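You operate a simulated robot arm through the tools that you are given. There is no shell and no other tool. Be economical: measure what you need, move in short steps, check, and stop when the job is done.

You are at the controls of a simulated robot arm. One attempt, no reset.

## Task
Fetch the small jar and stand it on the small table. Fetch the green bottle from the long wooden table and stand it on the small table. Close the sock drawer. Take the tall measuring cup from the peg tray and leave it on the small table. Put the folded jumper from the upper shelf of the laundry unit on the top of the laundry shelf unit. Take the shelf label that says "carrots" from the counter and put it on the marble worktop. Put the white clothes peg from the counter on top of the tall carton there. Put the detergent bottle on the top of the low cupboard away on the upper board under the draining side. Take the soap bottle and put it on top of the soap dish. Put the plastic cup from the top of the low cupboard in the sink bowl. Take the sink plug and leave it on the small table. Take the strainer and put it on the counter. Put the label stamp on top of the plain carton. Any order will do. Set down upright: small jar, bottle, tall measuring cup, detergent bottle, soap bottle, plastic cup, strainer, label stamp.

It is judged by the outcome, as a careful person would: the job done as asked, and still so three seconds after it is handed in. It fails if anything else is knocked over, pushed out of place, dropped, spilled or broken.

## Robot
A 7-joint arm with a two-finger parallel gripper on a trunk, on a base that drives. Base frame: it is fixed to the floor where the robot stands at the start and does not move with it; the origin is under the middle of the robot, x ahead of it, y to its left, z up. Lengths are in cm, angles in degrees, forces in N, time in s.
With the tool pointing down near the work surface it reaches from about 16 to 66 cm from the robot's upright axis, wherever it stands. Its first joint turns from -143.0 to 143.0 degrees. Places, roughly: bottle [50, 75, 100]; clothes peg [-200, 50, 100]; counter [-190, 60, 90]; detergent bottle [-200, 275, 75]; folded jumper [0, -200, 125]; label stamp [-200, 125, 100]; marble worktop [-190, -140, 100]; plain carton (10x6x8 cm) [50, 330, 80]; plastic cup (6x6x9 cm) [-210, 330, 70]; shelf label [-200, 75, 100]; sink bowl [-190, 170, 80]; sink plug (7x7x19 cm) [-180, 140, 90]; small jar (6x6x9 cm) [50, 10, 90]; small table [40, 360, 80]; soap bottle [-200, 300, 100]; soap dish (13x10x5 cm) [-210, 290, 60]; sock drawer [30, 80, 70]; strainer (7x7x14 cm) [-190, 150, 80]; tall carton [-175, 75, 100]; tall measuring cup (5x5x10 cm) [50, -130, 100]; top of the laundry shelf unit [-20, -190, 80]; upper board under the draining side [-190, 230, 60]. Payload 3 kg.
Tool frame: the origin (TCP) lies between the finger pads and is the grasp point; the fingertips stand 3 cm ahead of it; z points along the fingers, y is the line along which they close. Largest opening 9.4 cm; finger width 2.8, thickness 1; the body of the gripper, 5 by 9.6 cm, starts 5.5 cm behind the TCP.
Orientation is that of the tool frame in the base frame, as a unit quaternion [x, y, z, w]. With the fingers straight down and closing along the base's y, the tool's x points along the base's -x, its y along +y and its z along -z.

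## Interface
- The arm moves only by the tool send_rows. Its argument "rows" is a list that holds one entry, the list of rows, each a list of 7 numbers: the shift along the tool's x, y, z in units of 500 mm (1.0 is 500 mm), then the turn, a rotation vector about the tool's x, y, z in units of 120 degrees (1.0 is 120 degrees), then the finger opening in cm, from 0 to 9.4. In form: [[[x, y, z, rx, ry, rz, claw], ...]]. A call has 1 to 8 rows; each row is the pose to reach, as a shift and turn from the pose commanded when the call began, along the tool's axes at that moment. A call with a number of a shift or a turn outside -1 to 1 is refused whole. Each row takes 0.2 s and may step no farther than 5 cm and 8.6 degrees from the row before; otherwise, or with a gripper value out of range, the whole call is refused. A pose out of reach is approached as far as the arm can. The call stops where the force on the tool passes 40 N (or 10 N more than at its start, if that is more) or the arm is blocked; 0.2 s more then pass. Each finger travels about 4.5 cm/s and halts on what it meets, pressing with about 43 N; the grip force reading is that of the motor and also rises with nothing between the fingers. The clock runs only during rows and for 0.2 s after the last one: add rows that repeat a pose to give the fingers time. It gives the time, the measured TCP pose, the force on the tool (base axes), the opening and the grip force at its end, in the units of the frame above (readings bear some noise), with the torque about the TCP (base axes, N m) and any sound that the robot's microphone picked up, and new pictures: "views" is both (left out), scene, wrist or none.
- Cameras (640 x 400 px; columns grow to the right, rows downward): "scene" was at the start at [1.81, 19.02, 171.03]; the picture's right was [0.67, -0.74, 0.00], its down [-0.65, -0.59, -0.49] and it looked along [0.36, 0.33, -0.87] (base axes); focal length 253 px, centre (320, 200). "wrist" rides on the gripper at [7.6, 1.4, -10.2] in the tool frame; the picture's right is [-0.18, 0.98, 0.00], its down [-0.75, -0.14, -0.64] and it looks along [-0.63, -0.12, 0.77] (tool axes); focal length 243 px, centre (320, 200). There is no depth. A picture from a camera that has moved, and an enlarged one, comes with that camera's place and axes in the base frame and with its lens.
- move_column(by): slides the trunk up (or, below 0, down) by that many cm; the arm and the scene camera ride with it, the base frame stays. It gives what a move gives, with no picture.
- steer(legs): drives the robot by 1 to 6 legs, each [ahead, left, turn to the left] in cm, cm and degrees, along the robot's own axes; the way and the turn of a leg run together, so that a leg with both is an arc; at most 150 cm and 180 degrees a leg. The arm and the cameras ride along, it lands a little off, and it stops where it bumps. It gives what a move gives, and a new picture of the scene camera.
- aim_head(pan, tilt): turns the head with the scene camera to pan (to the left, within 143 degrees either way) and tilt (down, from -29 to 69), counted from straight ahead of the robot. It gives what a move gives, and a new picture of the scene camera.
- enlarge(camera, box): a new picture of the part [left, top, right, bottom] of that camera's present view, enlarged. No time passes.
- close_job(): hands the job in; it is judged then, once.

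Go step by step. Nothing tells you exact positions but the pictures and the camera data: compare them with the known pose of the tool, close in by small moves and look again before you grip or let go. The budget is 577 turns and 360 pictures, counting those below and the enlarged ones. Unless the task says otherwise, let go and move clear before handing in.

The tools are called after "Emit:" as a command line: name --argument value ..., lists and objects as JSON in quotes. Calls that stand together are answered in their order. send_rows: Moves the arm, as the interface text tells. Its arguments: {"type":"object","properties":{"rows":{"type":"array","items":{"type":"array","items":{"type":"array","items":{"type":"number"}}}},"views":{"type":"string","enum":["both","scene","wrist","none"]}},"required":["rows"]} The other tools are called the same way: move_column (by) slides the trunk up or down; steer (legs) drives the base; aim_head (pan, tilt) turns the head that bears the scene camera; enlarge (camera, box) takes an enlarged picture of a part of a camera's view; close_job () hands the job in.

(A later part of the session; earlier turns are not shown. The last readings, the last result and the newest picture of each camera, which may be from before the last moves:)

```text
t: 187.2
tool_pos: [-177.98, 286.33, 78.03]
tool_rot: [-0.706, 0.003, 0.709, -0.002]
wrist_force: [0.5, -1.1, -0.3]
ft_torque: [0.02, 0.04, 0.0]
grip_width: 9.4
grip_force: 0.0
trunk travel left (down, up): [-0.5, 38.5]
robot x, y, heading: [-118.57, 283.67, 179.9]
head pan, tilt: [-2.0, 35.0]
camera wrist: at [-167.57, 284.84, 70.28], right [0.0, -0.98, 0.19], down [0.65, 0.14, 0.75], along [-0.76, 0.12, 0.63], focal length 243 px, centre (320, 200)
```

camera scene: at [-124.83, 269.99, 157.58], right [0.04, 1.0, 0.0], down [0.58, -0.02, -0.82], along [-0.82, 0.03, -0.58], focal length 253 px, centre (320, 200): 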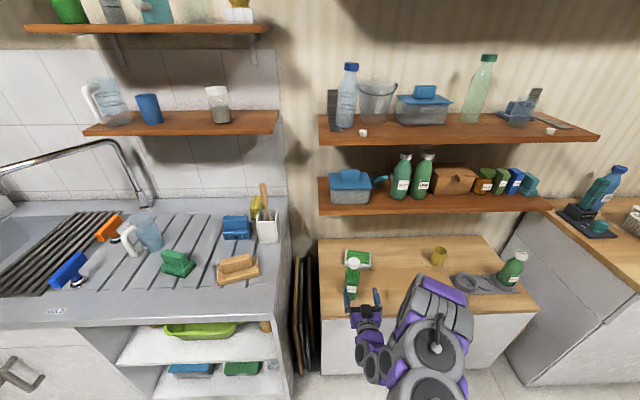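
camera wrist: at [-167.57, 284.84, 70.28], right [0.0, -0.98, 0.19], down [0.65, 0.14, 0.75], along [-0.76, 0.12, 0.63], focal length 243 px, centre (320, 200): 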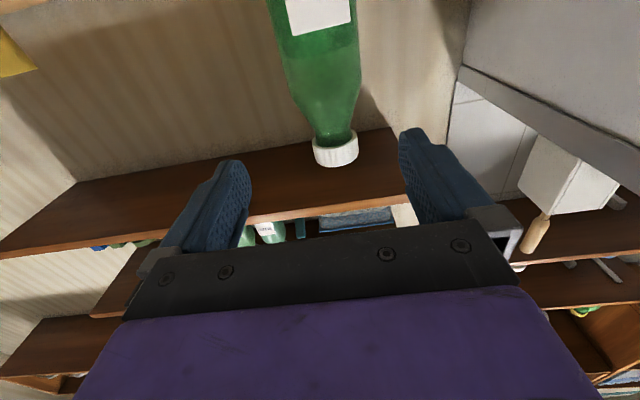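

I lower to z≈74.5, centre in y, then drive the last 8 cm.

Emit:
send_rows --rows '[[[0.035, 0.008, 0.0, 0, 0, 0, 9.4], [0.07, 0.014, 0.0, 0, 0, 0, 9.4]]]' --views "none"

Emit:
steer --legs '[[5, 0, 0]]'

Emit:
send_rows --rows '[[[0, 0, 0.0, 0, 0, 0, 9.4]]]' --views "wrist"

```text
t: 187.8
tool_pos: [-177.85, 285.55, 74.5]
tool_rot: [-0.706, 0.003, 0.709, -0.002]
wrist_force: [0.0, -0.1, -0.2]
ft_torque: [0.02, 0.02, -0.02]
grip_width: 9.41
grip_force: 0.1
trunk travel left (down, up): [-0.5, 38.5]
robot x, y, heading: [-118.52, 283.92, 179.7]
head pan, tilt: [-2.0, 35.0]
```

```text
t: 188.8
tool_pos: [-182.97, 285.53, 74.5]
tool_rot: [-0.706, 0.004, 0.708, -0.001]
wrist_force: [-0.1, -0.2, 0.3]
ft_torque: [0.01, -0.01, 0.0]
grip_width: 9.42
grip_force: 0.1
trunk travel left (down, up): [-0.5, 38.5]
robot x, y, heading: [-123.46, 283.64, 179.8]
head pan, tilt: [-2.0, 35.0]
camera scene: at [-129.86, 270.13, 157.59], right [0.04, 1.0, 0.0], down [0.58, -0.02, -0.82], along [-0.82, 0.03, -0.58], focal length 253 px, centre (320, 200)
```

scene: 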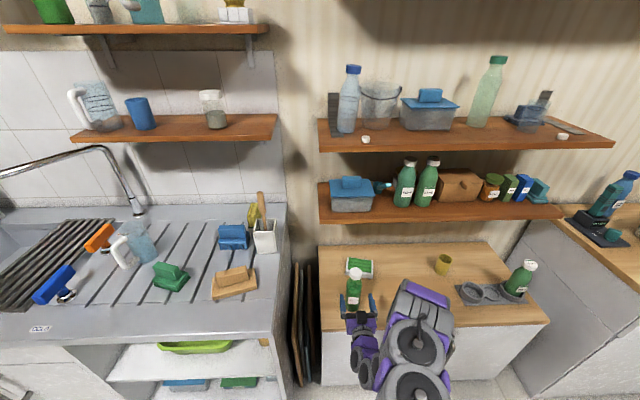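

```text
t: 189.2
tool_pos: [-182.82, 285.56, 74.69]
tool_rot: [-0.705, 0.002, 0.709, -0.002]
wrist_force: [0.8, -1.7, -0.3]
ft_torque: [-0.04, 0.0, 0.01]
grip_width: 9.42
grip_force: 0.1
trunk travel left (down, up): [-0.5, 38.5]
robot x, y, heading: [-123.35, 284.02, 180.0]
head pan, tilt: [-2.0, 35.0]
camera wrist: at [-172.51, 284.1, 66.85], right [0.0, -0.98, 0.19], down [0.65, 0.14, 0.75], along [-0.76, 0.12, 0.63], focal length 243 px, centre (320, 200)
```

wrist: 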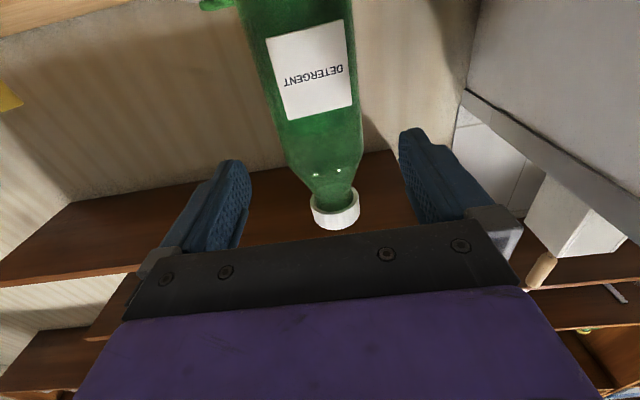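

Well centred. Advance 4 cm and close.

Emit:
send_rows --rows '[[[0, 0, 0.04, 0, 0, 0, 9.4], [0, 0, 0.078, 0, 0, 0, 9.4], [0, 0, 0.078, 0, 0, 0, 7.5], [0, 0, 0.078, 0, 0, 0, 6], [0, 0, 0.078, 0, 0, 0, 4], [0, 0, 0.078, 0, 0, 0, 4], [0, 0, 0.078, 0, 0, 0, 4]]]' --views "wrist"

```text
t: 190.8
tool_pos: [-186.65, 285.49, 74.58]
tool_rot: [-0.706, 0.002, 0.709, -0.002]
wrist_force: [-1.1, 0.9, -1.1]
ft_torque: [0.25, -0.04, -0.03]
grip_width: 6.05
grip_force: 42.6
trunk travel left (down, up): [-0.5, 38.5]
robot x, y, heading: [-123.87, 283.99, 179.9]
head pan, tilt: [-2.0, 35.0]
camera wrist: at [-176.42, 284.07, 66.9], right [0.0, -0.98, 0.19], down [0.65, 0.14, 0.75], along [-0.76, 0.12, 0.63], focal length 243 px, centre (320, 200)
```

wrist: 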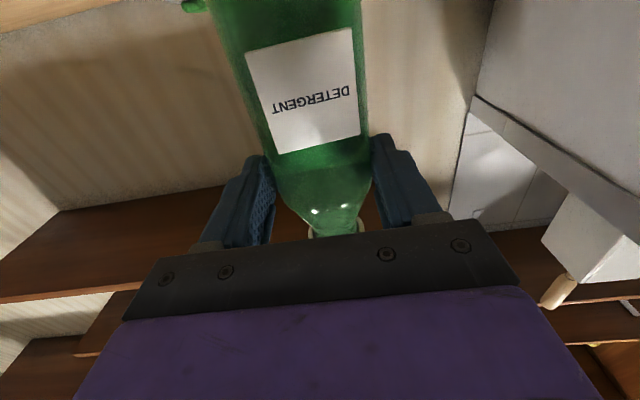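

Gripped at 6.05 cm. I lift a few cm slowly and check.

Emit:
send_rows --rows '[[[-0.01, 0, 0, 0, 0, 0, 4], [-0.03, 0, 0, 0, 0, 0, 4], [-0.06, 0, 0, 0, 0, 0, 4], [-0.1, 0, 0, 0, 0, 0, 4]]]' --views "wrist"

```text
t: 191.8
tool_pos: [-186.71, 285.55, 79.52]
tool_rot: [-0.705, 0.002, 0.709, -0.002]
wrist_force: [-0.8, 0.1, -4.4]
ft_torque: [0.0, -0.09, -0.01]
grip_width: 6.06
grip_force: 42.9
trunk travel left (down, up): [-0.5, 38.5]
robot x, y, heading: [-123.57, 283.97, 179.9]
head pan, tilt: [-2.0, 35.0]
camera wrist: at [-176.34, 284.16, 71.83], right [0.0, -0.98, 0.19], down [0.65, 0.14, 0.75], along [-0.76, 0.12, 0.63], focal length 243 px, centre (320, 200)
```

wrist: 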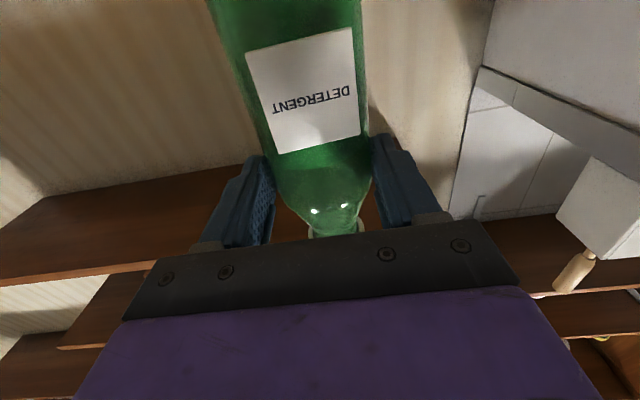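

Held well. I back away and slide over to the draining unit.

Emit:
steer --legs '[[-48, 0, 0], [0, 50, 0]]'

Emit:
enlarge --camera "scene" --box '[140, 180, 440, 400]'

Emit:
send_rows --rows '[[[0, 0, 0.0, 0, 0, 0, 4]]]' --views "wrist"

```text
t: 197.2
tool_pos: [-138.55, 235.57, 79.54]
tool_rot: [-0.706, 0.003, 0.709, -0.002]
wrist_force: [-0.1, 0.4, -4.4]
ft_torque: [-0.03, -0.14, -0.01]
grip_width: 6.05
grip_force: 43.2
trunk travel left (down, up): [-0.5, 38.5]
robot x, y, heading: [-75.22, 233.39, 180.1]
head pan, tilt: [-2.0, 35.0]
camera scene: at [-81.8, 220.29, 157.62], right [0.04, 1.0, 0.0], down [0.58, -0.02, -0.82], along [-0.82, 0.03, -0.58], focal length 253 px, centre (320, 200)
```

scene: 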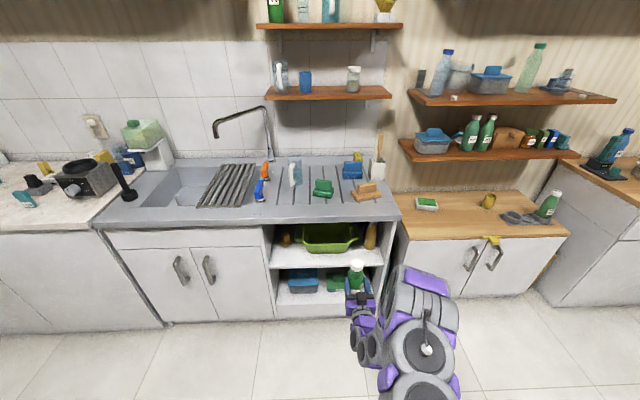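

```text
1.82 times, centred on (290, 290) of scene
camera zoom: at [-81.8, 220.29, 157.62], right [0.04, 1.0, 0.0], down [0.58, -0.02, -0.82], along [-0.82, 0.03, -0.58], focal length 461 px, centre (374, 36)
```

zoom: 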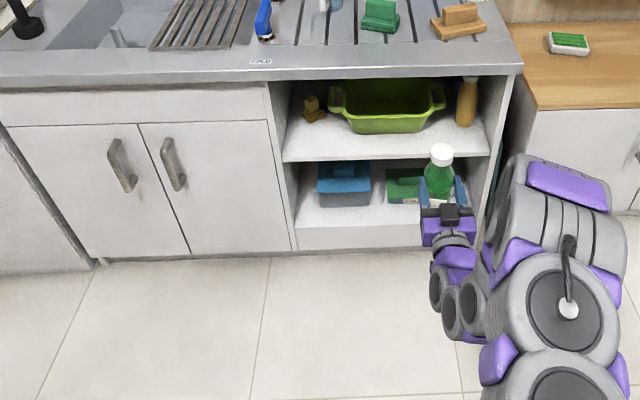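

```text
t: 197.6
tool_pos: [-138.37, 235.4, 79.62]
tool_rot: [-0.705, 0.002, 0.709, -0.001]
wrist_force: [0.6, -0.4, -5.4]
ft_torque: [-0.02, -0.09, 0.01]
grip_width: 6.07
grip_force: 42.7
trunk travel left (down, up): [-0.5, 38.5]
robot x, y, heading: [-75.48, 233.78, 179.9]
head pan, tilt: [-2.0, 35.0]
camera wrist: at [-128.06, 233.86, 71.91], right [0.0, -0.98, 0.19], down [0.65, 0.14, 0.75], along [-0.76, 0.12, 0.64], focal length 243 px, centre (320, 200)
```

wrist: 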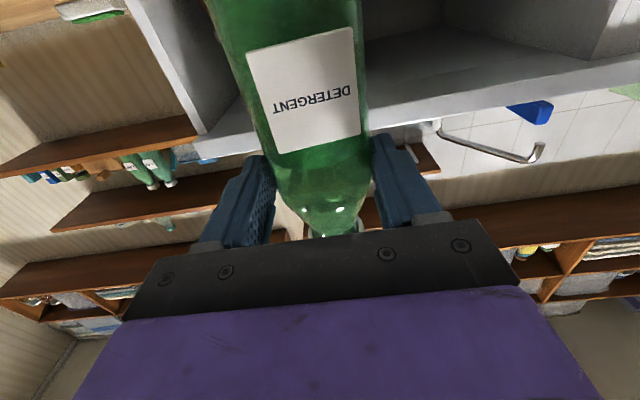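

The opening under the drainer spans about y 199–255, board z≈58, with a green basin (y 211–244) and a bottle inside; free room is at the left, y≈206. I slide there and lower the hand.

Emit:
steer --legs '[[0, 29, 0]]'

Emit:
send_rows --rows '[[[0.04, 0, 0.0, 0, 0, 0, 4], [0.1, 0, 0.0, 0, 0, 0, 4], [0.16, 0, 0.0, 0, 0, 0, 4], [0.2, 0, 0.0, 0, 0, 0, 4]]]' --views "scene"

Emit:
enlarge --camera "scene" --box '[250, 180, 450, 320]'

```text
t: 199.6
tool_pos: [-138.47, 207.4, 79.64]
tool_rot: [-0.705, 0.006, 0.709, -0.003]
wrist_force: [0.8, 1.2, -3.9]
ft_torque: [0.01, -0.11, -0.02]
grip_width: 6.05
grip_force: 43.2
trunk travel left (down, up): [-0.5, 38.5]
robot x, y, heading: [-75.46, 204.89, 180.0]
head pan, tilt: [-2.0, 35.0]
camera scene: at [-81.84, 192.94, 157.72], right [0.04, 1.0, -0.01], down [0.58, -0.03, -0.82], along [-0.82, 0.02, -0.58], focal length 253 px, centre (320, 200)
```

scene: 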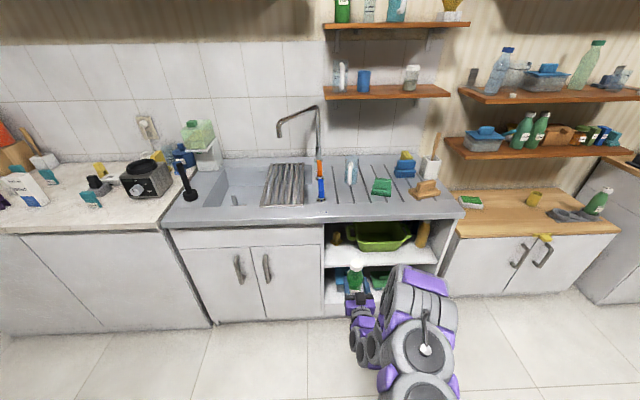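

```text
t: 200.6
tool_pos: [-138.34, 205.73, 69.85]
tool_rot: [-0.704, -0.001, 0.71, 0.003]
wrist_force: [-0.3, -0.8, -4.1]
ft_torque: [0.04, -0.12, -0.02]
grip_width: 6.04
grip_force: 43.0
trunk travel left (down, up): [-0.5, 38.5]
robot x, y, heading: [-75.43, 204.72, 180.1]
head pan, tilt: [-2.0, 35.0]
camera scene: at [-81.88, 189.86, 157.48], right [0.04, 1.0, 0.01], down [0.58, -0.01, -0.82], along [-0.82, 0.03, -0.58], focal length 253 px, centre (320, 200)
```

scene: 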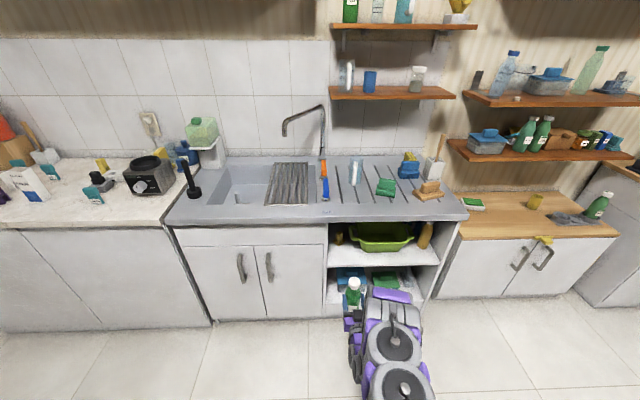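

```text
2.86 times, centred on (350, 250) of scene
camera zoom: at [-81.88, 189.86, 157.48], right [0.04, 1.0, 0.01], down [0.58, -0.01, -0.82], along [-0.82, 0.03, -0.58], focal length 724 px, centre (234, 57)
```

zoom: 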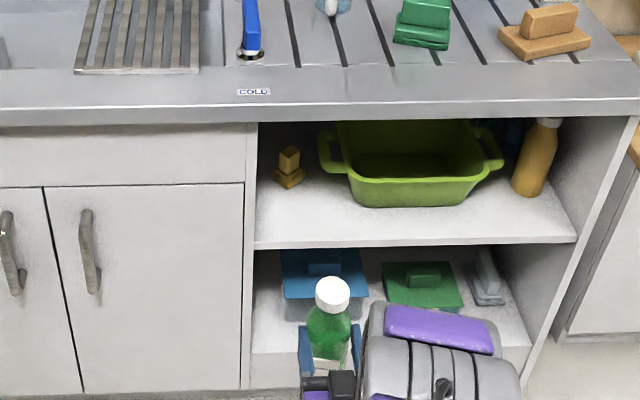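

Good clear view: target spot (-172, 205.5) in front of the small yellow item. I raise slightly and drive in most of the way.

Emit:
send_rows --rows '[[[-0.04, 0, 0.0, 0, 0, 0, 4]]]' --views "none"

Emit:
steer --legs '[[27, 0, 0]]'

Emit:
enlarge --camera "scene" --box '[250, 200, 450, 340]'

```text
t: 201.0
tool_pos: [-138.34, 207.25, 71.83]
tool_rot: [-0.704, 0.005, 0.71, -0.001]
wrist_force: [0.5, 0.5, -4.7]
ft_torque: [-0.03, -0.12, 0.01]
grip_width: 6.05
grip_force: 43.1
trunk travel left (down, up): [-0.5, 38.5]
robot x, y, heading: [-75.05, 205.12, 179.7]
head pan, tilt: [-2.0, 35.0]
```

```text
t: 202.9
tool_pos: [-165.48, 206.27, 72.04]
tool_rot: [-0.705, 0.002, 0.71, 0.002]
wrist_force: [-0.1, -0.4, -4.1]
ft_torque: [0.03, -0.12, -0.01]
grip_width: 6.03
grip_force: 43.1
trunk travel left (down, up): [-0.5, 38.5]
robot x, y, heading: [-102.43, 205.21, 180.3]
head pan, tilt: [-2.0, 35.0]
camera scene: at [-109.0, 190.79, 157.55], right [0.04, 1.0, 0.0], down [0.58, -0.02, -0.82], along [-0.82, 0.03, -0.58], focal length 253 px, centre (320, 200)
```

scene: 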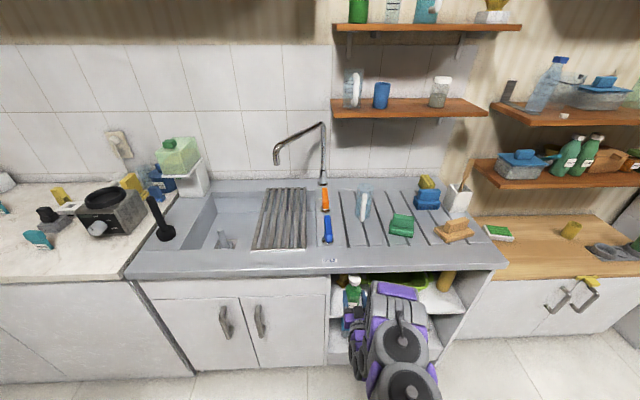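

```text
2.86 times, centred on (350, 270) of scene
camera zoom: at [-109.0, 190.79, 157.55], right [0.04, 1.0, 0.0], down [0.58, -0.02, -0.82], along [-0.82, 0.03, -0.58], focal length 724 px, centre (234, 0)
```

zoom: 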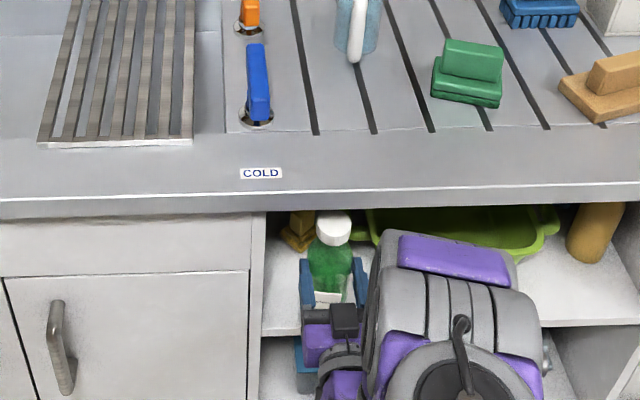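

Emit:
steer --legs '[[3.5, 0, -0.3]]'

Emit:
enlarge --camera "scene" --box '[290, 230, 470, 400]'

Emit:
send_rows --rows '[[[0, 0, 0.0, 0, 0, 0, 4]]]' --views "wrist"

```text
t: 203.7
tool_pos: [-168.89, 206.66, 71.93]
tool_rot: [-0.703, 0.003, 0.711, 0.003]
wrist_force: [0.2, 0.1, -4.5]
ft_torque: [0.02, -0.08, -0.02]
grip_width: 6.05
grip_force: 42.8
trunk travel left (down, up): [-0.5, 38.5]
robot x, y, heading: [-105.74, 205.16, 179.4]
head pan, tilt: [-2.0, 35.0]
camera scene: at [-112.61, 191.11, 157.57], right [0.04, 1.0, 0.0], down [0.58, -0.02, -0.82], along [-0.82, 0.03, -0.58], focal length 253 px, centre (320, 200)
```

scene: 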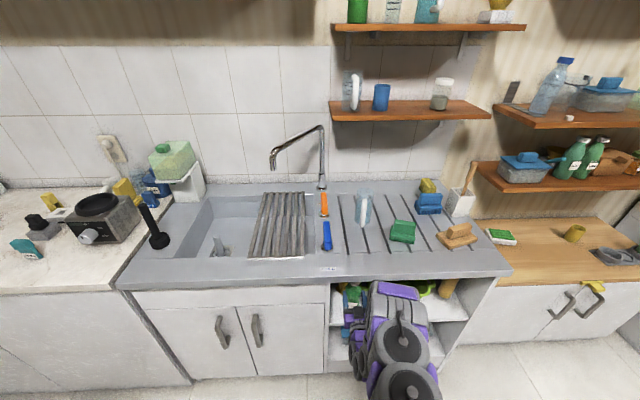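

```text
2.35 times, centred on (380, 315) of scene
camera zoom: at [-112.61, 191.11, 157.57], right [0.04, 1.0, 0.0], down [0.58, -0.02, -0.82], along [-0.82, 0.03, -0.58], focal length 596 px, centre (179, -71)
```

zoom: 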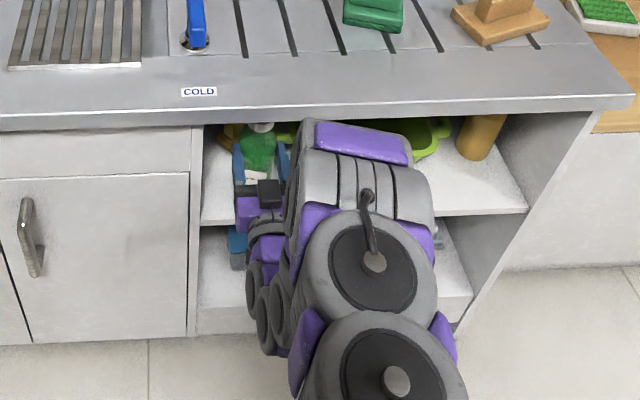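

```text
t: 204.1
tool_pos: [-168.79, 206.95, 72.07]
tool_rot: [-0.703, 0.004, 0.711, 0.002]
wrist_force: [0.6, 0.3, -4.5]
ft_torque: [0.03, -0.13, 0.01]
grip_width: 6.03
grip_force: 42.6
trunk travel left (down, up): [-0.5, 38.5]
robot x, y, heading: [-105.76, 205.34, 179.4]
head pan, tilt: [-2.0, 35.0]
camera wrist: at [-158.38, 205.31, 64.21], right [-0.01, -0.98, 0.19], down [0.65, 0.14, 0.75], along [-0.76, 0.13, 0.64], focal length 243 px, centre (320, 200)
```

wrist: 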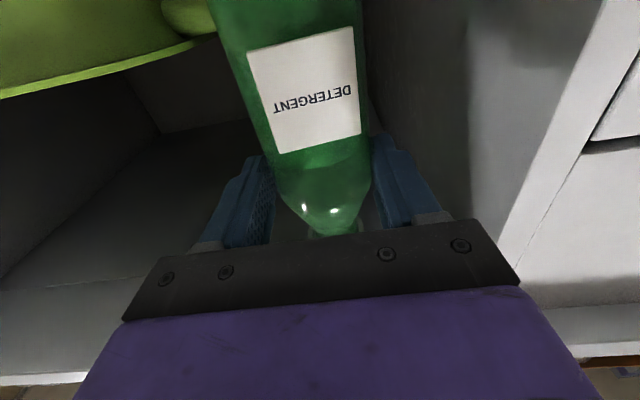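

The hand is inside the opening. I ease 3 cm further in with the arm.

Emit:
send_rows --rows '[[[0, 0.005, 0.03, 0, 0, 0, 4], [0, 0.01, 0.06, 0, 0, 0, 4]]]' --views "scene"

```text
t: 204.7
tool_pos: [-171.69, 206.23, 72.0]
tool_rot: [-0.704, 0.004, 0.71, 0.003]
wrist_force: [-0.9, -0.1, -4.7]
ft_torque: [0.03, -0.15, -0.02]
grip_width: 6.02
grip_force: 42.8
trunk travel left (down, up): [-0.5, 38.5]
robot x, y, heading: [-106.41, 205.36, 179.6]
head pan, tilt: [-2.0, 35.0]
camera scene: at [-112.62, 191.18, 157.58], right [0.04, 1.0, 0.0], down [0.58, -0.02, -0.82], along [-0.82, 0.03, -0.58], focal length 253 px, centre (320, 200)
```

scene: 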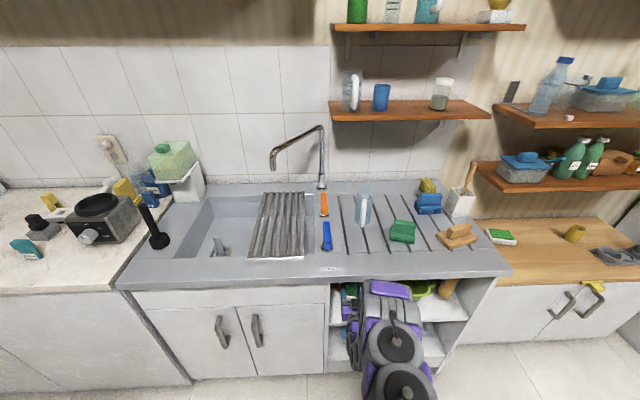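

Now lower slowly until contact.

Emit:
send_rows --rows '[[[0.02, 0, 0, 0, 0, 0, 4], [0.04, 0, 0, 0, 0, 0, 4], [0.054, 0, 0, 0, 0, 0, 4], [0.066, 0, 0, 0, 0, 0, 4], [0.078, 0, 0, 0, 0, 0, 4], [0.09, 0, 0, 0, 0, 0, 4], [0.1, 0, 0, 0, 0, 0, 4], [0.11, 0, 0, 0, 0, 0, 4]]]' --views "none"

```text
t: 206.5
tool_pos: [-171.75, 206.35, 66.98]
tool_rot: [-0.701, 0.004, 0.713, 0.004]
wrist_force: [-3.0, 3.9, 35.1]
ft_torque: [0.0, 1.16, 0.11]
grip_width: 6.07
grip_force: 43.3
trunk travel left (down, up): [-0.5, 38.5]
robot x, y, heading: [-106.12, 205.37, 179.5]
head pan, tilt: [-2.0, 35.0]
```

Contact with the board. I relieve the pressure, release, and check.

Emit:
send_rows --rows '[[[-0.006, 0, 0, 0, 0, 0, 4], [-0.01, 0, 0, 0, 0, 0, 4], [-0.01, 0, 0, 0, 0, 0, 6.5], [-0.01, 0, 0, 0, 0, 0, 7.5], [-0.01, 0, 0, 0, 0, 0, 8.4], [-0.01, 0, 0, 0, 0, 0, 8.4]]]' --views "wrist"

```text
t: 207.9
tool_pos: [-171.81, 206.27, 67.14]
tool_rot: [-0.702, 0.003, 0.712, 0.003]
wrist_force: [0.0, 0.0, 0.5]
ft_torque: [-0.03, 0.0, 0.02]
grip_width: 8.39
grip_force: 0.0
trunk travel left (down, up): [-0.5, 38.5]
robot x, y, heading: [-106.25, 205.01, 179.5]
head pan, tilt: [-2.0, 35.0]
camera wrist: at [-161.46, 204.77, 59.28], right [-0.01, -0.98, 0.19], down [0.65, 0.14, 0.75], along [-0.76, 0.13, 0.64], focal length 243 px, centre (320, 200)
```

wrist: 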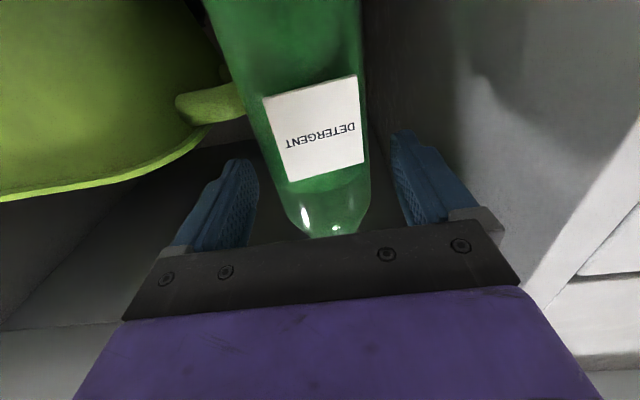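

Released. I withdraw straight back and check.

Emit:
send_rows --rows '[[[0, 0, -0.04, 0, 0, 0, 8.4], [0, 0, -0.1, 0, 0, 0, 8.4], [0, 0, -0.16, 0, 0, 0, 8.4]]]' --views "none"

Emit:
steer --legs '[[-20, 0, 0]]'

Emit:
enlarge --camera "scene" --box '[270, 200, 470, 330]'

```text
t: 208.7
tool_pos: [-163.54, 206.08, 67.15]
tool_rot: [-0.703, 0.003, 0.711, 0.002]
wrist_force: [0.4, 0.4, -0.9]
ft_torque: [0.0, -0.01, 0.03]
grip_width: 8.4
grip_force: 0.1
trunk travel left (down, up): [-0.5, 38.5]
robot x, y, heading: [-106.32, 205.35, 179.3]
head pan, tilt: [-2.0, 35.0]
```

```text
t: 210.3
tool_pos: [-143.57, 206.17, 66.99]
tool_rot: [-0.703, 0.004, 0.711, 0.003]
wrist_force: [0.6, -0.3, -0.4]
ft_torque: [-0.01, -0.02, -0.04]
grip_width: 8.42
grip_force: 0.1
trunk travel left (down, up): [-0.5, 38.5]
robot x, y, heading: [-85.68, 204.98, 179.4]
head pan, tilt: [-2.0, 35.0]
camera scene: at [-92.28, 191.03, 157.59], right [0.04, 1.0, 0.0], down [0.57, -0.02, -0.82], along [-0.82, 0.04, -0.58], focal length 253 px, centre (320, 200)
```

scene: 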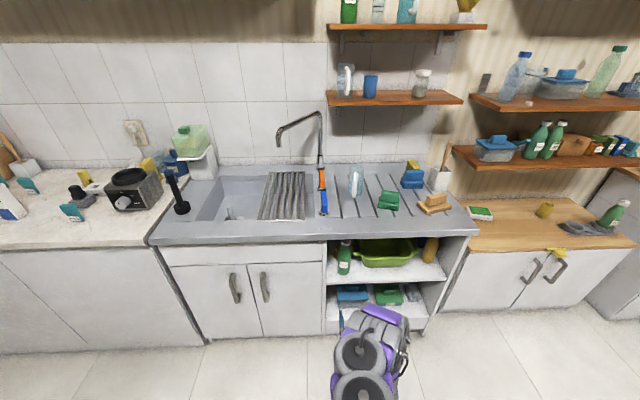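

```text
3.08 times, centred on (370, 265) of scene
camera zoom: at [-92.28, 191.03, 157.59], right [0.04, 1.0, 0.0], down [0.57, -0.02, -0.82], along [-0.82, 0.04, -0.58], focal length 780 px, centre (166, 0)
```

zoom: 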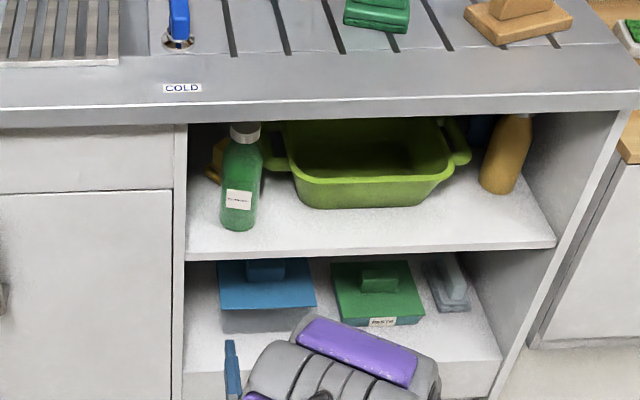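

The detergent is upright on the upper board. Next the soap bottle on the shelf: raise trunk/hand to cap height (~118) and slide over to y≈304.6.

Emit:
move_column --by 36

Emit:
send_rows --rows '[[[-0.08, 0, 0, 0, 0, 0, 7], [-0.16, 0, 0, 0, 0, 0, 7], [-0.24, 0, 0, 0, 0, 0, 7], [-0.3, 0, 0, 0, 0, 0, 7]]]' --views "none"

Emit:
steer --legs '[[0, -98.4, 0.6]]'

Emit:
send_rows --rows '[[[0, 0, 0, 0, 0, 0, 7]]]' --views "wrist"

```text
t: 213.8
tool_pos: [-143.61, 206.07, 103.0]
tool_rot: [-0.702, 0.004, 0.712, 0.003]
wrist_force: [0.4, 0.0, -0.6]
ft_torque: [-0.01, 0.0, 0.01]
grip_width: 8.4
grip_force: 0.1
trunk travel left (down, up): [-36.5, 2.5]
robot x, y, heading: [-86.01, 204.72, 179.7]
head pan, tilt: [-2.0, 35.0]
```

```text
t: 214.8
tool_pos: [-143.16, 206.04, 118.03]
tool_rot: [-0.702, 0.004, 0.712, 0.004]
wrist_force: [0.3, 0.3, 0.4]
ft_torque: [0.02, 0.01, 0.0]
grip_width: 7.0
grip_force: 0.1
trunk travel left (down, up): [-36.5, 2.5]
robot x, y, heading: [-85.81, 204.77, 179.5]
head pan, tilt: [-2.0, 35.0]
```

```text
t: 220.0
tool_pos: [-143.47, 304.21, 117.94]
tool_rot: [-0.702, -0.002, 0.712, -0.003]
wrist_force: [0.1, 0.5, 1.0]
ft_torque: [0.04, -0.01, 0.0]
grip_width: 7.0
grip_force: 0.1
trunk travel left (down, up): [-36.5, 2.5]
robot x, y, heading: [-86.2, 304.29, -179.2]
head pan, tilt: [-2.0, 35.0]
camera scene: at [-92.32, 290.18, 193.59], right [0.02, 1.0, 0.0], down [0.58, -0.01, -0.82], along [-0.82, 0.02, -0.58], focal length 253 px, centre (320, 200)
```

scene: 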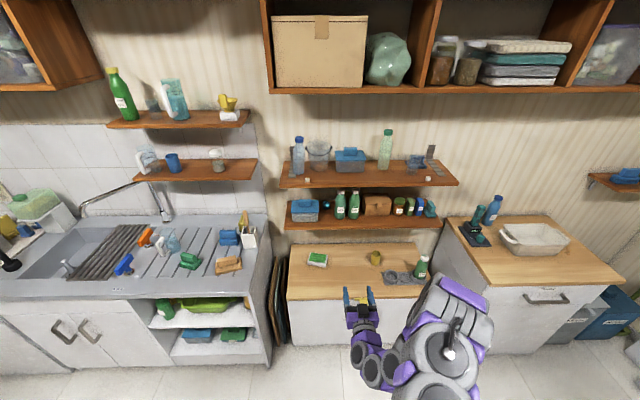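

```text
t: 220.4
tool_pos: [-143.34, 304.23, 118.16]
tool_rot: [-0.702, -0.003, 0.713, -0.004]
wrist_force: [-0.5, 0.3, -1.1]
ft_torque: [-0.06, -0.01, -0.01]
grip_width: 7.01
grip_force: 0.2
trunk travel left (down, up): [-36.5, 2.5]
robot x, y, heading: [-86.28, 304.36, -179.1]
head pan, tilt: [-2.0, 35.0]
camera wrist: at [-133.07, 303.03, 110.22], right [0.01, -0.98, 0.19], down [0.65, 0.15, 0.74], along [-0.76, 0.11, 0.64], focal length 243 px, centre (320, 200)
```

wrist: 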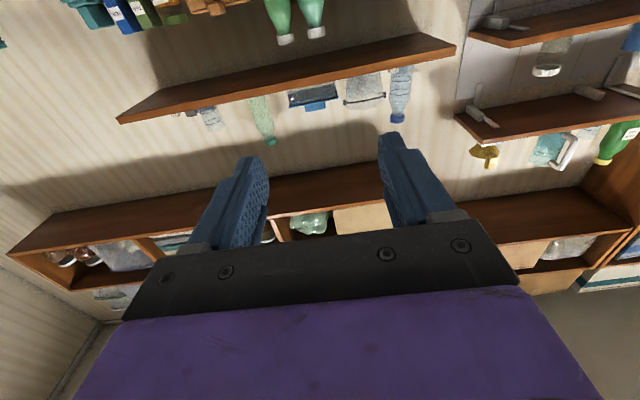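

The SOAP cap lines up at y≈304.4, z≈117.7. I correct heading and drive closer.

Emit:
steer --legs '[[36, 0.6, -0.9]]'

Emit:
send_rows --rows '[[[0, 0, 0, 0, 0, 0, 7]]]' --views "wrist"

```text
t: 222.7
tool_pos: [-179.33, 304.46, 118.05]
tool_rot: [-0.703, 0.002, 0.711, 0.001]
wrist_force: [0.2, -0.9, -0.2]
ft_torque: [0.01, -0.01, 0.03]
grip_width: 6.99
grip_force: 0.1
trunk travel left (down, up): [-36.5, 2.5]
robot x, y, heading: [-122.05, 303.7, 179.7]
head pan, tilt: [-2.0, 35.0]
camera scene: at [-128.56, 289.69, 193.6], right [0.04, 1.0, 0.0], down [0.58, -0.02, -0.82], along [-0.82, 0.03, -0.58], focal length 253 px, centre (320, 200)
```

scene: 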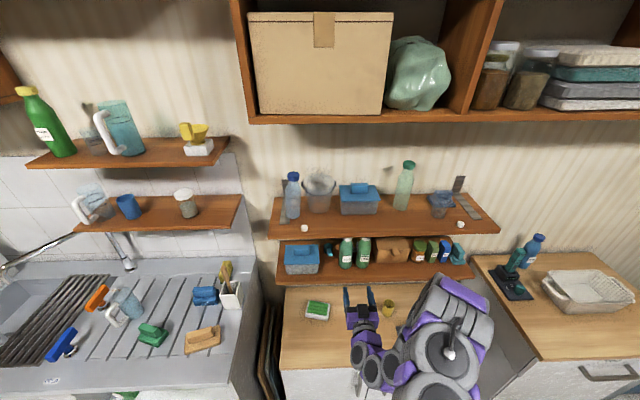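

```text
t: 223.1
tool_pos: [-179.29, 304.41, 118.1]
tool_rot: [-0.702, 0.002, 0.712, 0.001]
wrist_force: [-0.1, -0.1, 0.7]
ft_torque: [0.03, -0.02, 0.0]
grip_width: 7.0
grip_force: 0.1
trunk travel left (down, up): [-36.5, 2.5]
robot x, y, heading: [-122.13, 303.33, 180.1]
head pan, tilt: [-2.0, 35.0]
camera wrist: at [-168.93, 302.93, 110.28], right [0.0, -0.98, 0.19], down [0.65, 0.14, 0.74], along [-0.76, 0.12, 0.64], focal length 243 px, centre (320, 200)
```

wrist: 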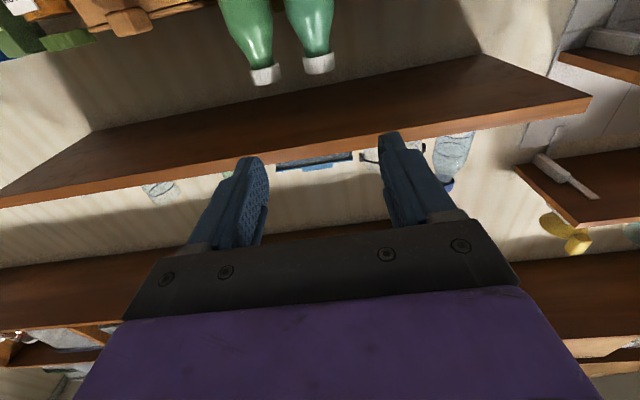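

Soap cap at (-206.6, 304.4, 117.7). I drive 20 cm, then look before the final approach.

Emit:
steer --legs '[[20, 0, 0]]'

Emit:
send_rows --rows '[[[0.006, 0, 0, 0, 0, 0, 7]]]' --views "wrist"

```text
t: 224.7
tool_pos: [-199.45, 304.37, 118.07]
tool_rot: [-0.702, 0.002, 0.713, 0.001]
wrist_force: [0.4, -0.3, -0.1]
ft_torque: [0.01, -0.01, -0.01]
grip_width: 6.99
grip_force: 0.1
trunk travel left (down, up): [-36.5, 2.5]
robot x, y, heading: [-142.31, 303.66, 179.7]
head pan, tilt: [-2.0, 35.0]
camera scene: at [-148.63, 289.57, 193.59], right [0.04, 1.0, 0.0], down [0.58, -0.02, -0.82], along [-0.82, 0.03, -0.58], focal length 253 px, centre (320, 200)
```

scene: 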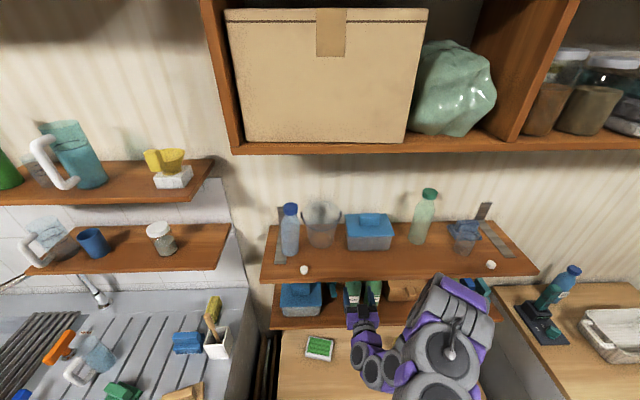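

```text
t: 225.1
tool_pos: [-199.14, 304.42, 117.88]
tool_rot: [-0.701, 0.001, 0.713, 0.0]
wrist_force: [-1.0, -0.9, -0.5]
ft_torque: [-0.01, 0.02, 0.04]
grip_width: 7.0
grip_force: 0.0
trunk travel left (down, up): [-36.5, 2.5]
robot x, y, heading: [-141.96, 303.42, 179.8]
head pan, tilt: [-2.0, 35.0]
camera wrist: at [-188.92, 302.96, 110.0], right [0.0, -0.98, 0.19], down [0.66, 0.14, 0.74], along [-0.76, 0.12, 0.64], focal length 243 px, centre (320, 200)
```

wrist: 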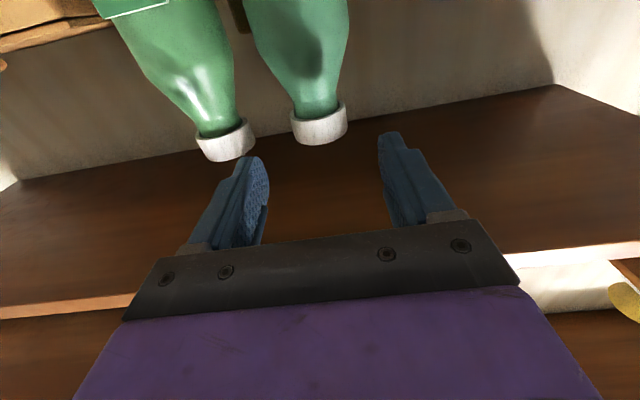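

The finger will pass between the caps with ~0.9 cm margins. I advance 7.4 cm slowly and close.

Emit:
send_rows --rows '[[[0, 0, 0.04, 0, 0, 0, 7], [0, 0, 0.08, 0, 0, 0, 7], [0, 0, 0.12, 0, 0, 0, 7], [0, 0, 0.148, 0, 0, 0, 7]]]' --views "wrist"

```text
t: 226.1
tool_pos: [-206.56, 304.29, 118.05]
tool_rot: [-0.701, 0.002, 0.713, 0.002]
wrist_force: [-0.6, 0.3, 0.0]
ft_torque: [-0.01, 0.01, 0.0]
grip_width: 7.01
grip_force: 0.1
trunk travel left (down, up): [-36.5, 2.5]
robot x, y, heading: [-141.81, 303.36, 180.0]
head pan, tilt: [-2.0, 35.0]
camera wrist: at [-196.31, 302.91, 110.13], right [0.0, -0.98, 0.18], down [0.66, 0.14, 0.74], along [-0.76, 0.12, 0.64], focal length 243 px, centre (320, 200)
```

wrist: 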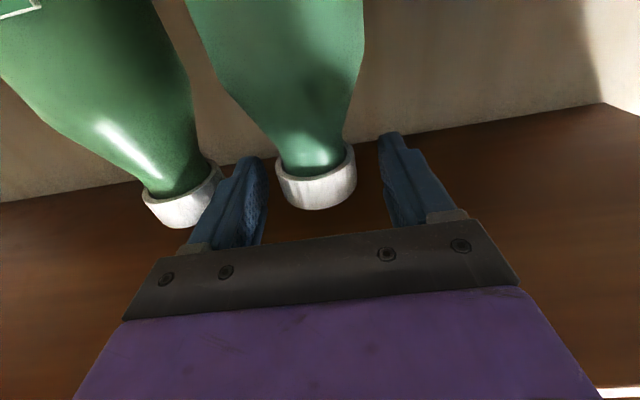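

Emit:
send_rows --rows '[[[0, 0, 0, 0, 0, 0, 5.5], [0, 0, 0, 0, 0, 0, 4], [0, 0, 0, 0, 0, 0, 3], [0, 0, 0, 0, 0, 0, 3], [-0.01, 0, 0, 0, 0, 0, 3], [-0.02, 0, 0, 0, 0, 0, 3], [-0.04, 0, 0, 0, 0, 0, 3]]]' --views "wrist"

```text
t: 227.7
tool_pos: [-206.41, 304.3, 120.11]
tool_rot: [-0.701, 0.001, 0.713, 0.0]
wrist_force: [0.6, -0.2, -4.0]
ft_torque: [0.01, -0.09, -0.02]
grip_width: 4.35
grip_force: 42.8
trunk travel left (down, up): [-36.5, 2.5]
robot x, y, heading: [-142.15, 303.18, 179.9]
head pan, tilt: [-2.0, 35.0]
camera wrist: at [-196.21, 302.88, 112.2], right [0.0, -0.98, 0.19], down [0.66, 0.14, 0.74], along [-0.76, 0.12, 0.64], focal length 243 px, centre (320, 200)
```

wrist: 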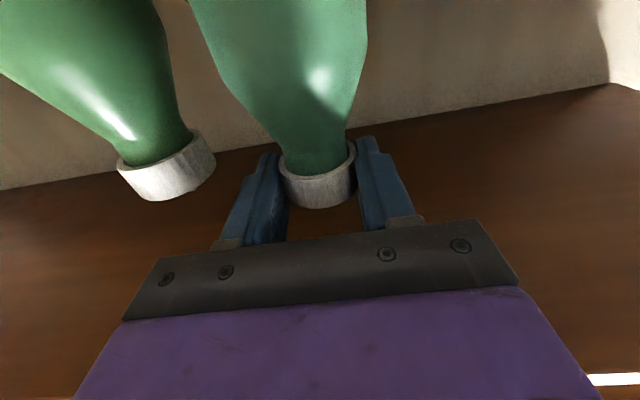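

Held (4 N). I withdraw straight back, then lower the trunk.

Emit:
steer --legs '[[-42, 0, 0]]'

Emit:
move_column --by -30

Emit:
steer --legs '[[0, 12, 0]]'

Emit:
enlarge --camera "scene" --box '[260, 150, 460, 320]'

Emit:
send_rows --rows '[[[0, 0, 0, 0, 0, 0, 3]]]' --views "wrist"

```text
t: 230.3
tool_pos: [-164.5, 304.21, 120.09]
tool_rot: [-0.701, 0.002, 0.713, 0.001]
wrist_force: [0.5, 0.3, -5.1]
ft_torque: [-0.04, -0.09, 0.0]
grip_width: 4.32
grip_force: 43.0
trunk travel left (down, up): [-36.5, 2.5]
robot x, y, heading: [-100.02, 303.42, -179.8]
head pan, tilt: [-2.0, 35.0]
camera scene: at [-106.6, 289.55, 193.59], right [0.03, 1.0, 0.0], down [0.58, -0.02, -0.82], along [-0.82, 0.03, -0.58], focal length 253 px, centre (320, 200)
```

scene: 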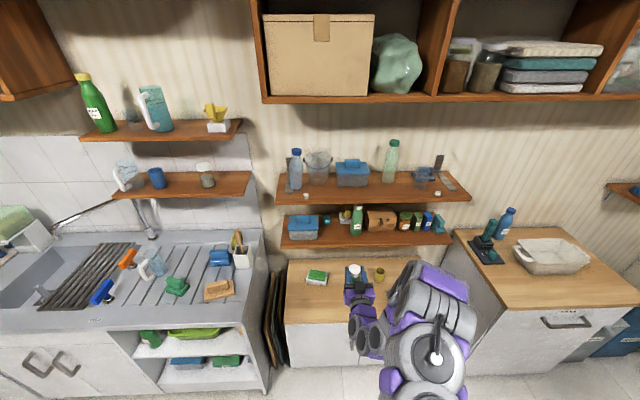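

```text
t: 233.3
tool_pos: [-164.31, 304.2, 90.15]
tool_rot: [-0.7, 0.0, 0.714, 0.0]
wrist_force: [-0.2, -0.1, -4.3]
ft_torque: [0.0, -0.03, -0.01]
grip_width: 4.32
grip_force: 43.0
trunk travel left (down, up): [-6.5, 32.5]
robot x, y, heading: [-100.18, 303.18, -179.9]
head pan, tilt: [-2.0, 35.0]
```

```text
t: 234.5
tool_pos: [-164.25, 294.39, 90.22]
tool_rot: [-0.7, 0.008, 0.715, -0.004]
wrist_force: [0.4, 2.6, -3.6]
ft_torque: [0.17, -0.05, 0.07]
grip_width: 4.36
grip_force: 42.9
trunk travel left (down, up): [-6.5, 32.5]
robot x, y, heading: [-100.07, 291.89, 179.9]
head pan, tilt: [-2.0, 35.0]
camera scene: at [-106.61, 282.09, 163.86], right [0.04, 1.0, -0.02], down [0.58, -0.04, -0.82], along [-0.82, 0.02, -0.58], focal length 253 px, centre (320, 200)
```

scene: 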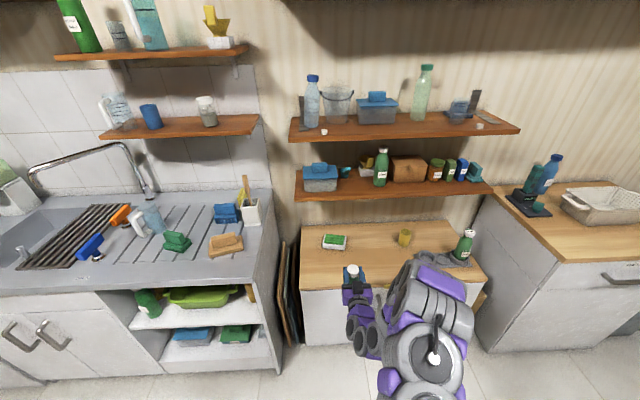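

```text
2.35 times, centred on (360, 235) of scene
camera zoom: at [-106.61, 282.09, 163.86], right [0.04, 1.0, -0.02], down [0.58, -0.04, -0.82], along [-0.82, 0.02, -0.58], focal length 596 px, centre (226, 118)
```

zoom: 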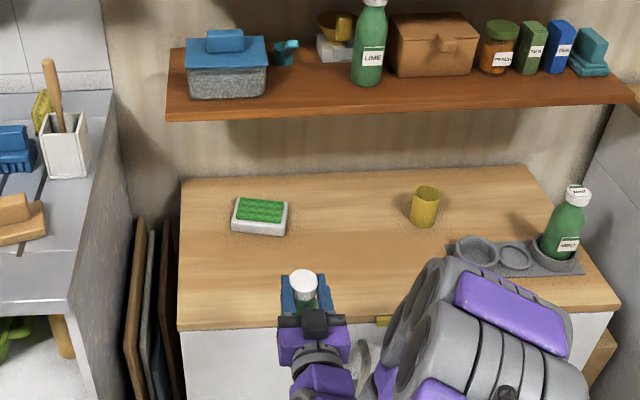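

```text
t: 234.9
tool_pos: [-164.1, 291.36, 90.29]
tool_rot: [-0.699, -0.004, 0.715, 0.006]
wrist_force: [0.5, -0.4, -3.9]
ft_torque: [-0.07, -0.07, -0.02]
grip_width: 4.33
grip_force: 42.6
trunk travel left (down, up): [-6.5, 32.5]
robot x, y, heading: [-99.93, 291.64, -179.9]
head pan, tilt: [-2.0, 35.0]
camera wrist: at [-153.83, 290.14, 82.35], right [0.0, -0.99, 0.17], down [0.66, 0.13, 0.74], along [-0.75, 0.11, 0.65], focal length 243 px, centre (320, 200)
```

wrist: 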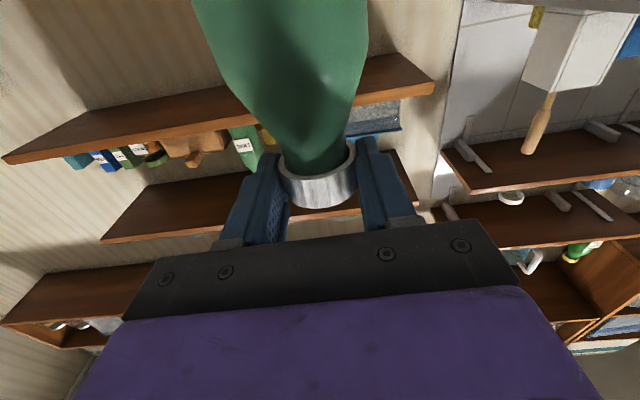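

The dish is at about (-205, 292). The bottle hangs ~74 at its base, clear of the dish top (~70). I drive in over it.

Emit:
steer --legs '[[30, -0.8, 0]]'

Emit:
send_rows --rows '[[[0, 0, 0, 0, 0, 0, 3], [0, 0, 0, 0, 0, 0, 3]]]' --views "scene"

Emit:
enlarge --camera "scene" --box '[260, 200, 420, 340]'

```text
t: 237.0
tool_pos: [-193.99, 292.2, 90.28]
tool_rot: [-0.699, -0.004, 0.715, 0.007]
wrist_force: [-0.4, -1.2, -3.7]
ft_torque: [-0.06, -0.06, -0.04]
grip_width: 4.34
grip_force: 43.2
trunk travel left (down, up): [-6.5, 32.5]
robot x, y, heading: [-129.91, 292.5, 179.8]
head pan, tilt: [-2.0, 35.0]
camera scene: at [-136.54, 278.7, 163.59], right [0.04, 1.0, 0.0], down [0.58, -0.02, -0.82], along [-0.82, 0.03, -0.58], focal length 253 px, centre (320, 200)
```

scene: 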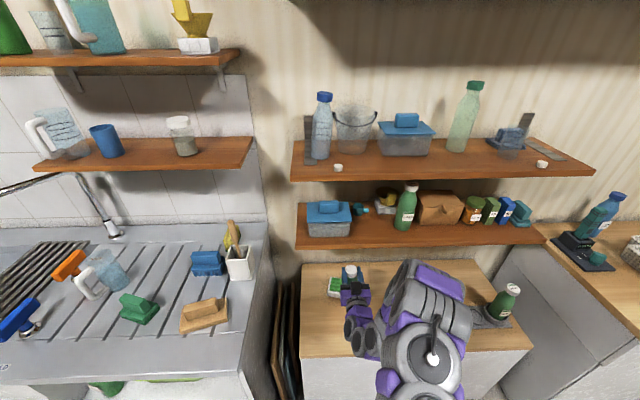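

```text
t: 237.6
tool_pos: [-193.8, 293.26, 90.48]
tool_rot: [-0.699, 0.0, 0.715, 0.004]
wrist_force: [0.2, 0.9, -4.8]
ft_torque: [0.08, -0.06, 0.04]
grip_width: 4.35
grip_force: 42.9
trunk travel left (down, up): [-6.5, 32.5]
robot x, y, heading: [-129.7, 292.79, 179.9]
head pan, tilt: [-2.0, 35.0]
camera scene: at [-136.49, 280.56, 163.72], right [0.04, 1.0, -0.01], down [0.58, -0.03, -0.82], along [-0.82, 0.02, -0.58], focal length 253 px, centre (320, 200)
```

scene: 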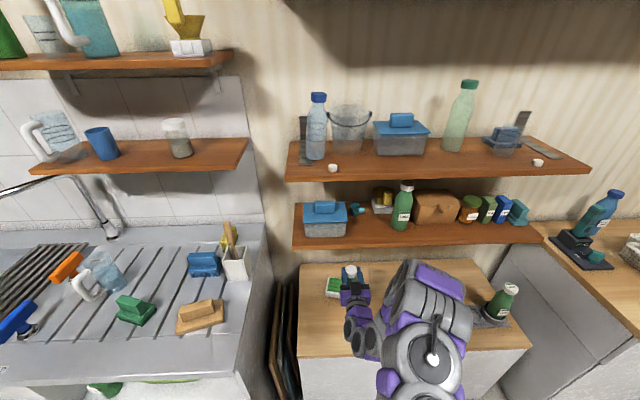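

```text
2.86 times, centred on (340, 270) of scene
camera zoom: at [-136.49, 280.56, 163.72], right [0.04, 1.0, -0.01], down [0.58, -0.03, -0.82], along [-0.82, 0.02, -0.58], focal length 724 px, centre (263, 0)
```

zoom: 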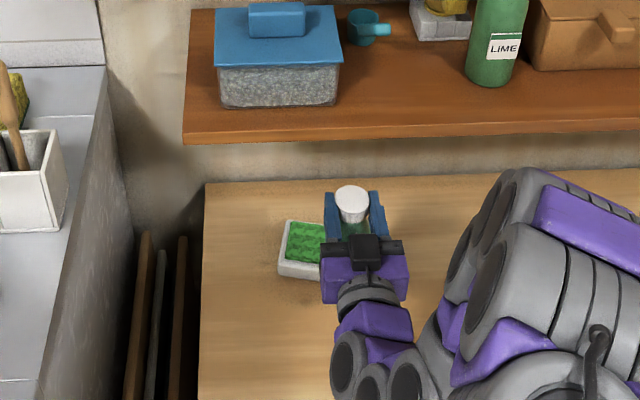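

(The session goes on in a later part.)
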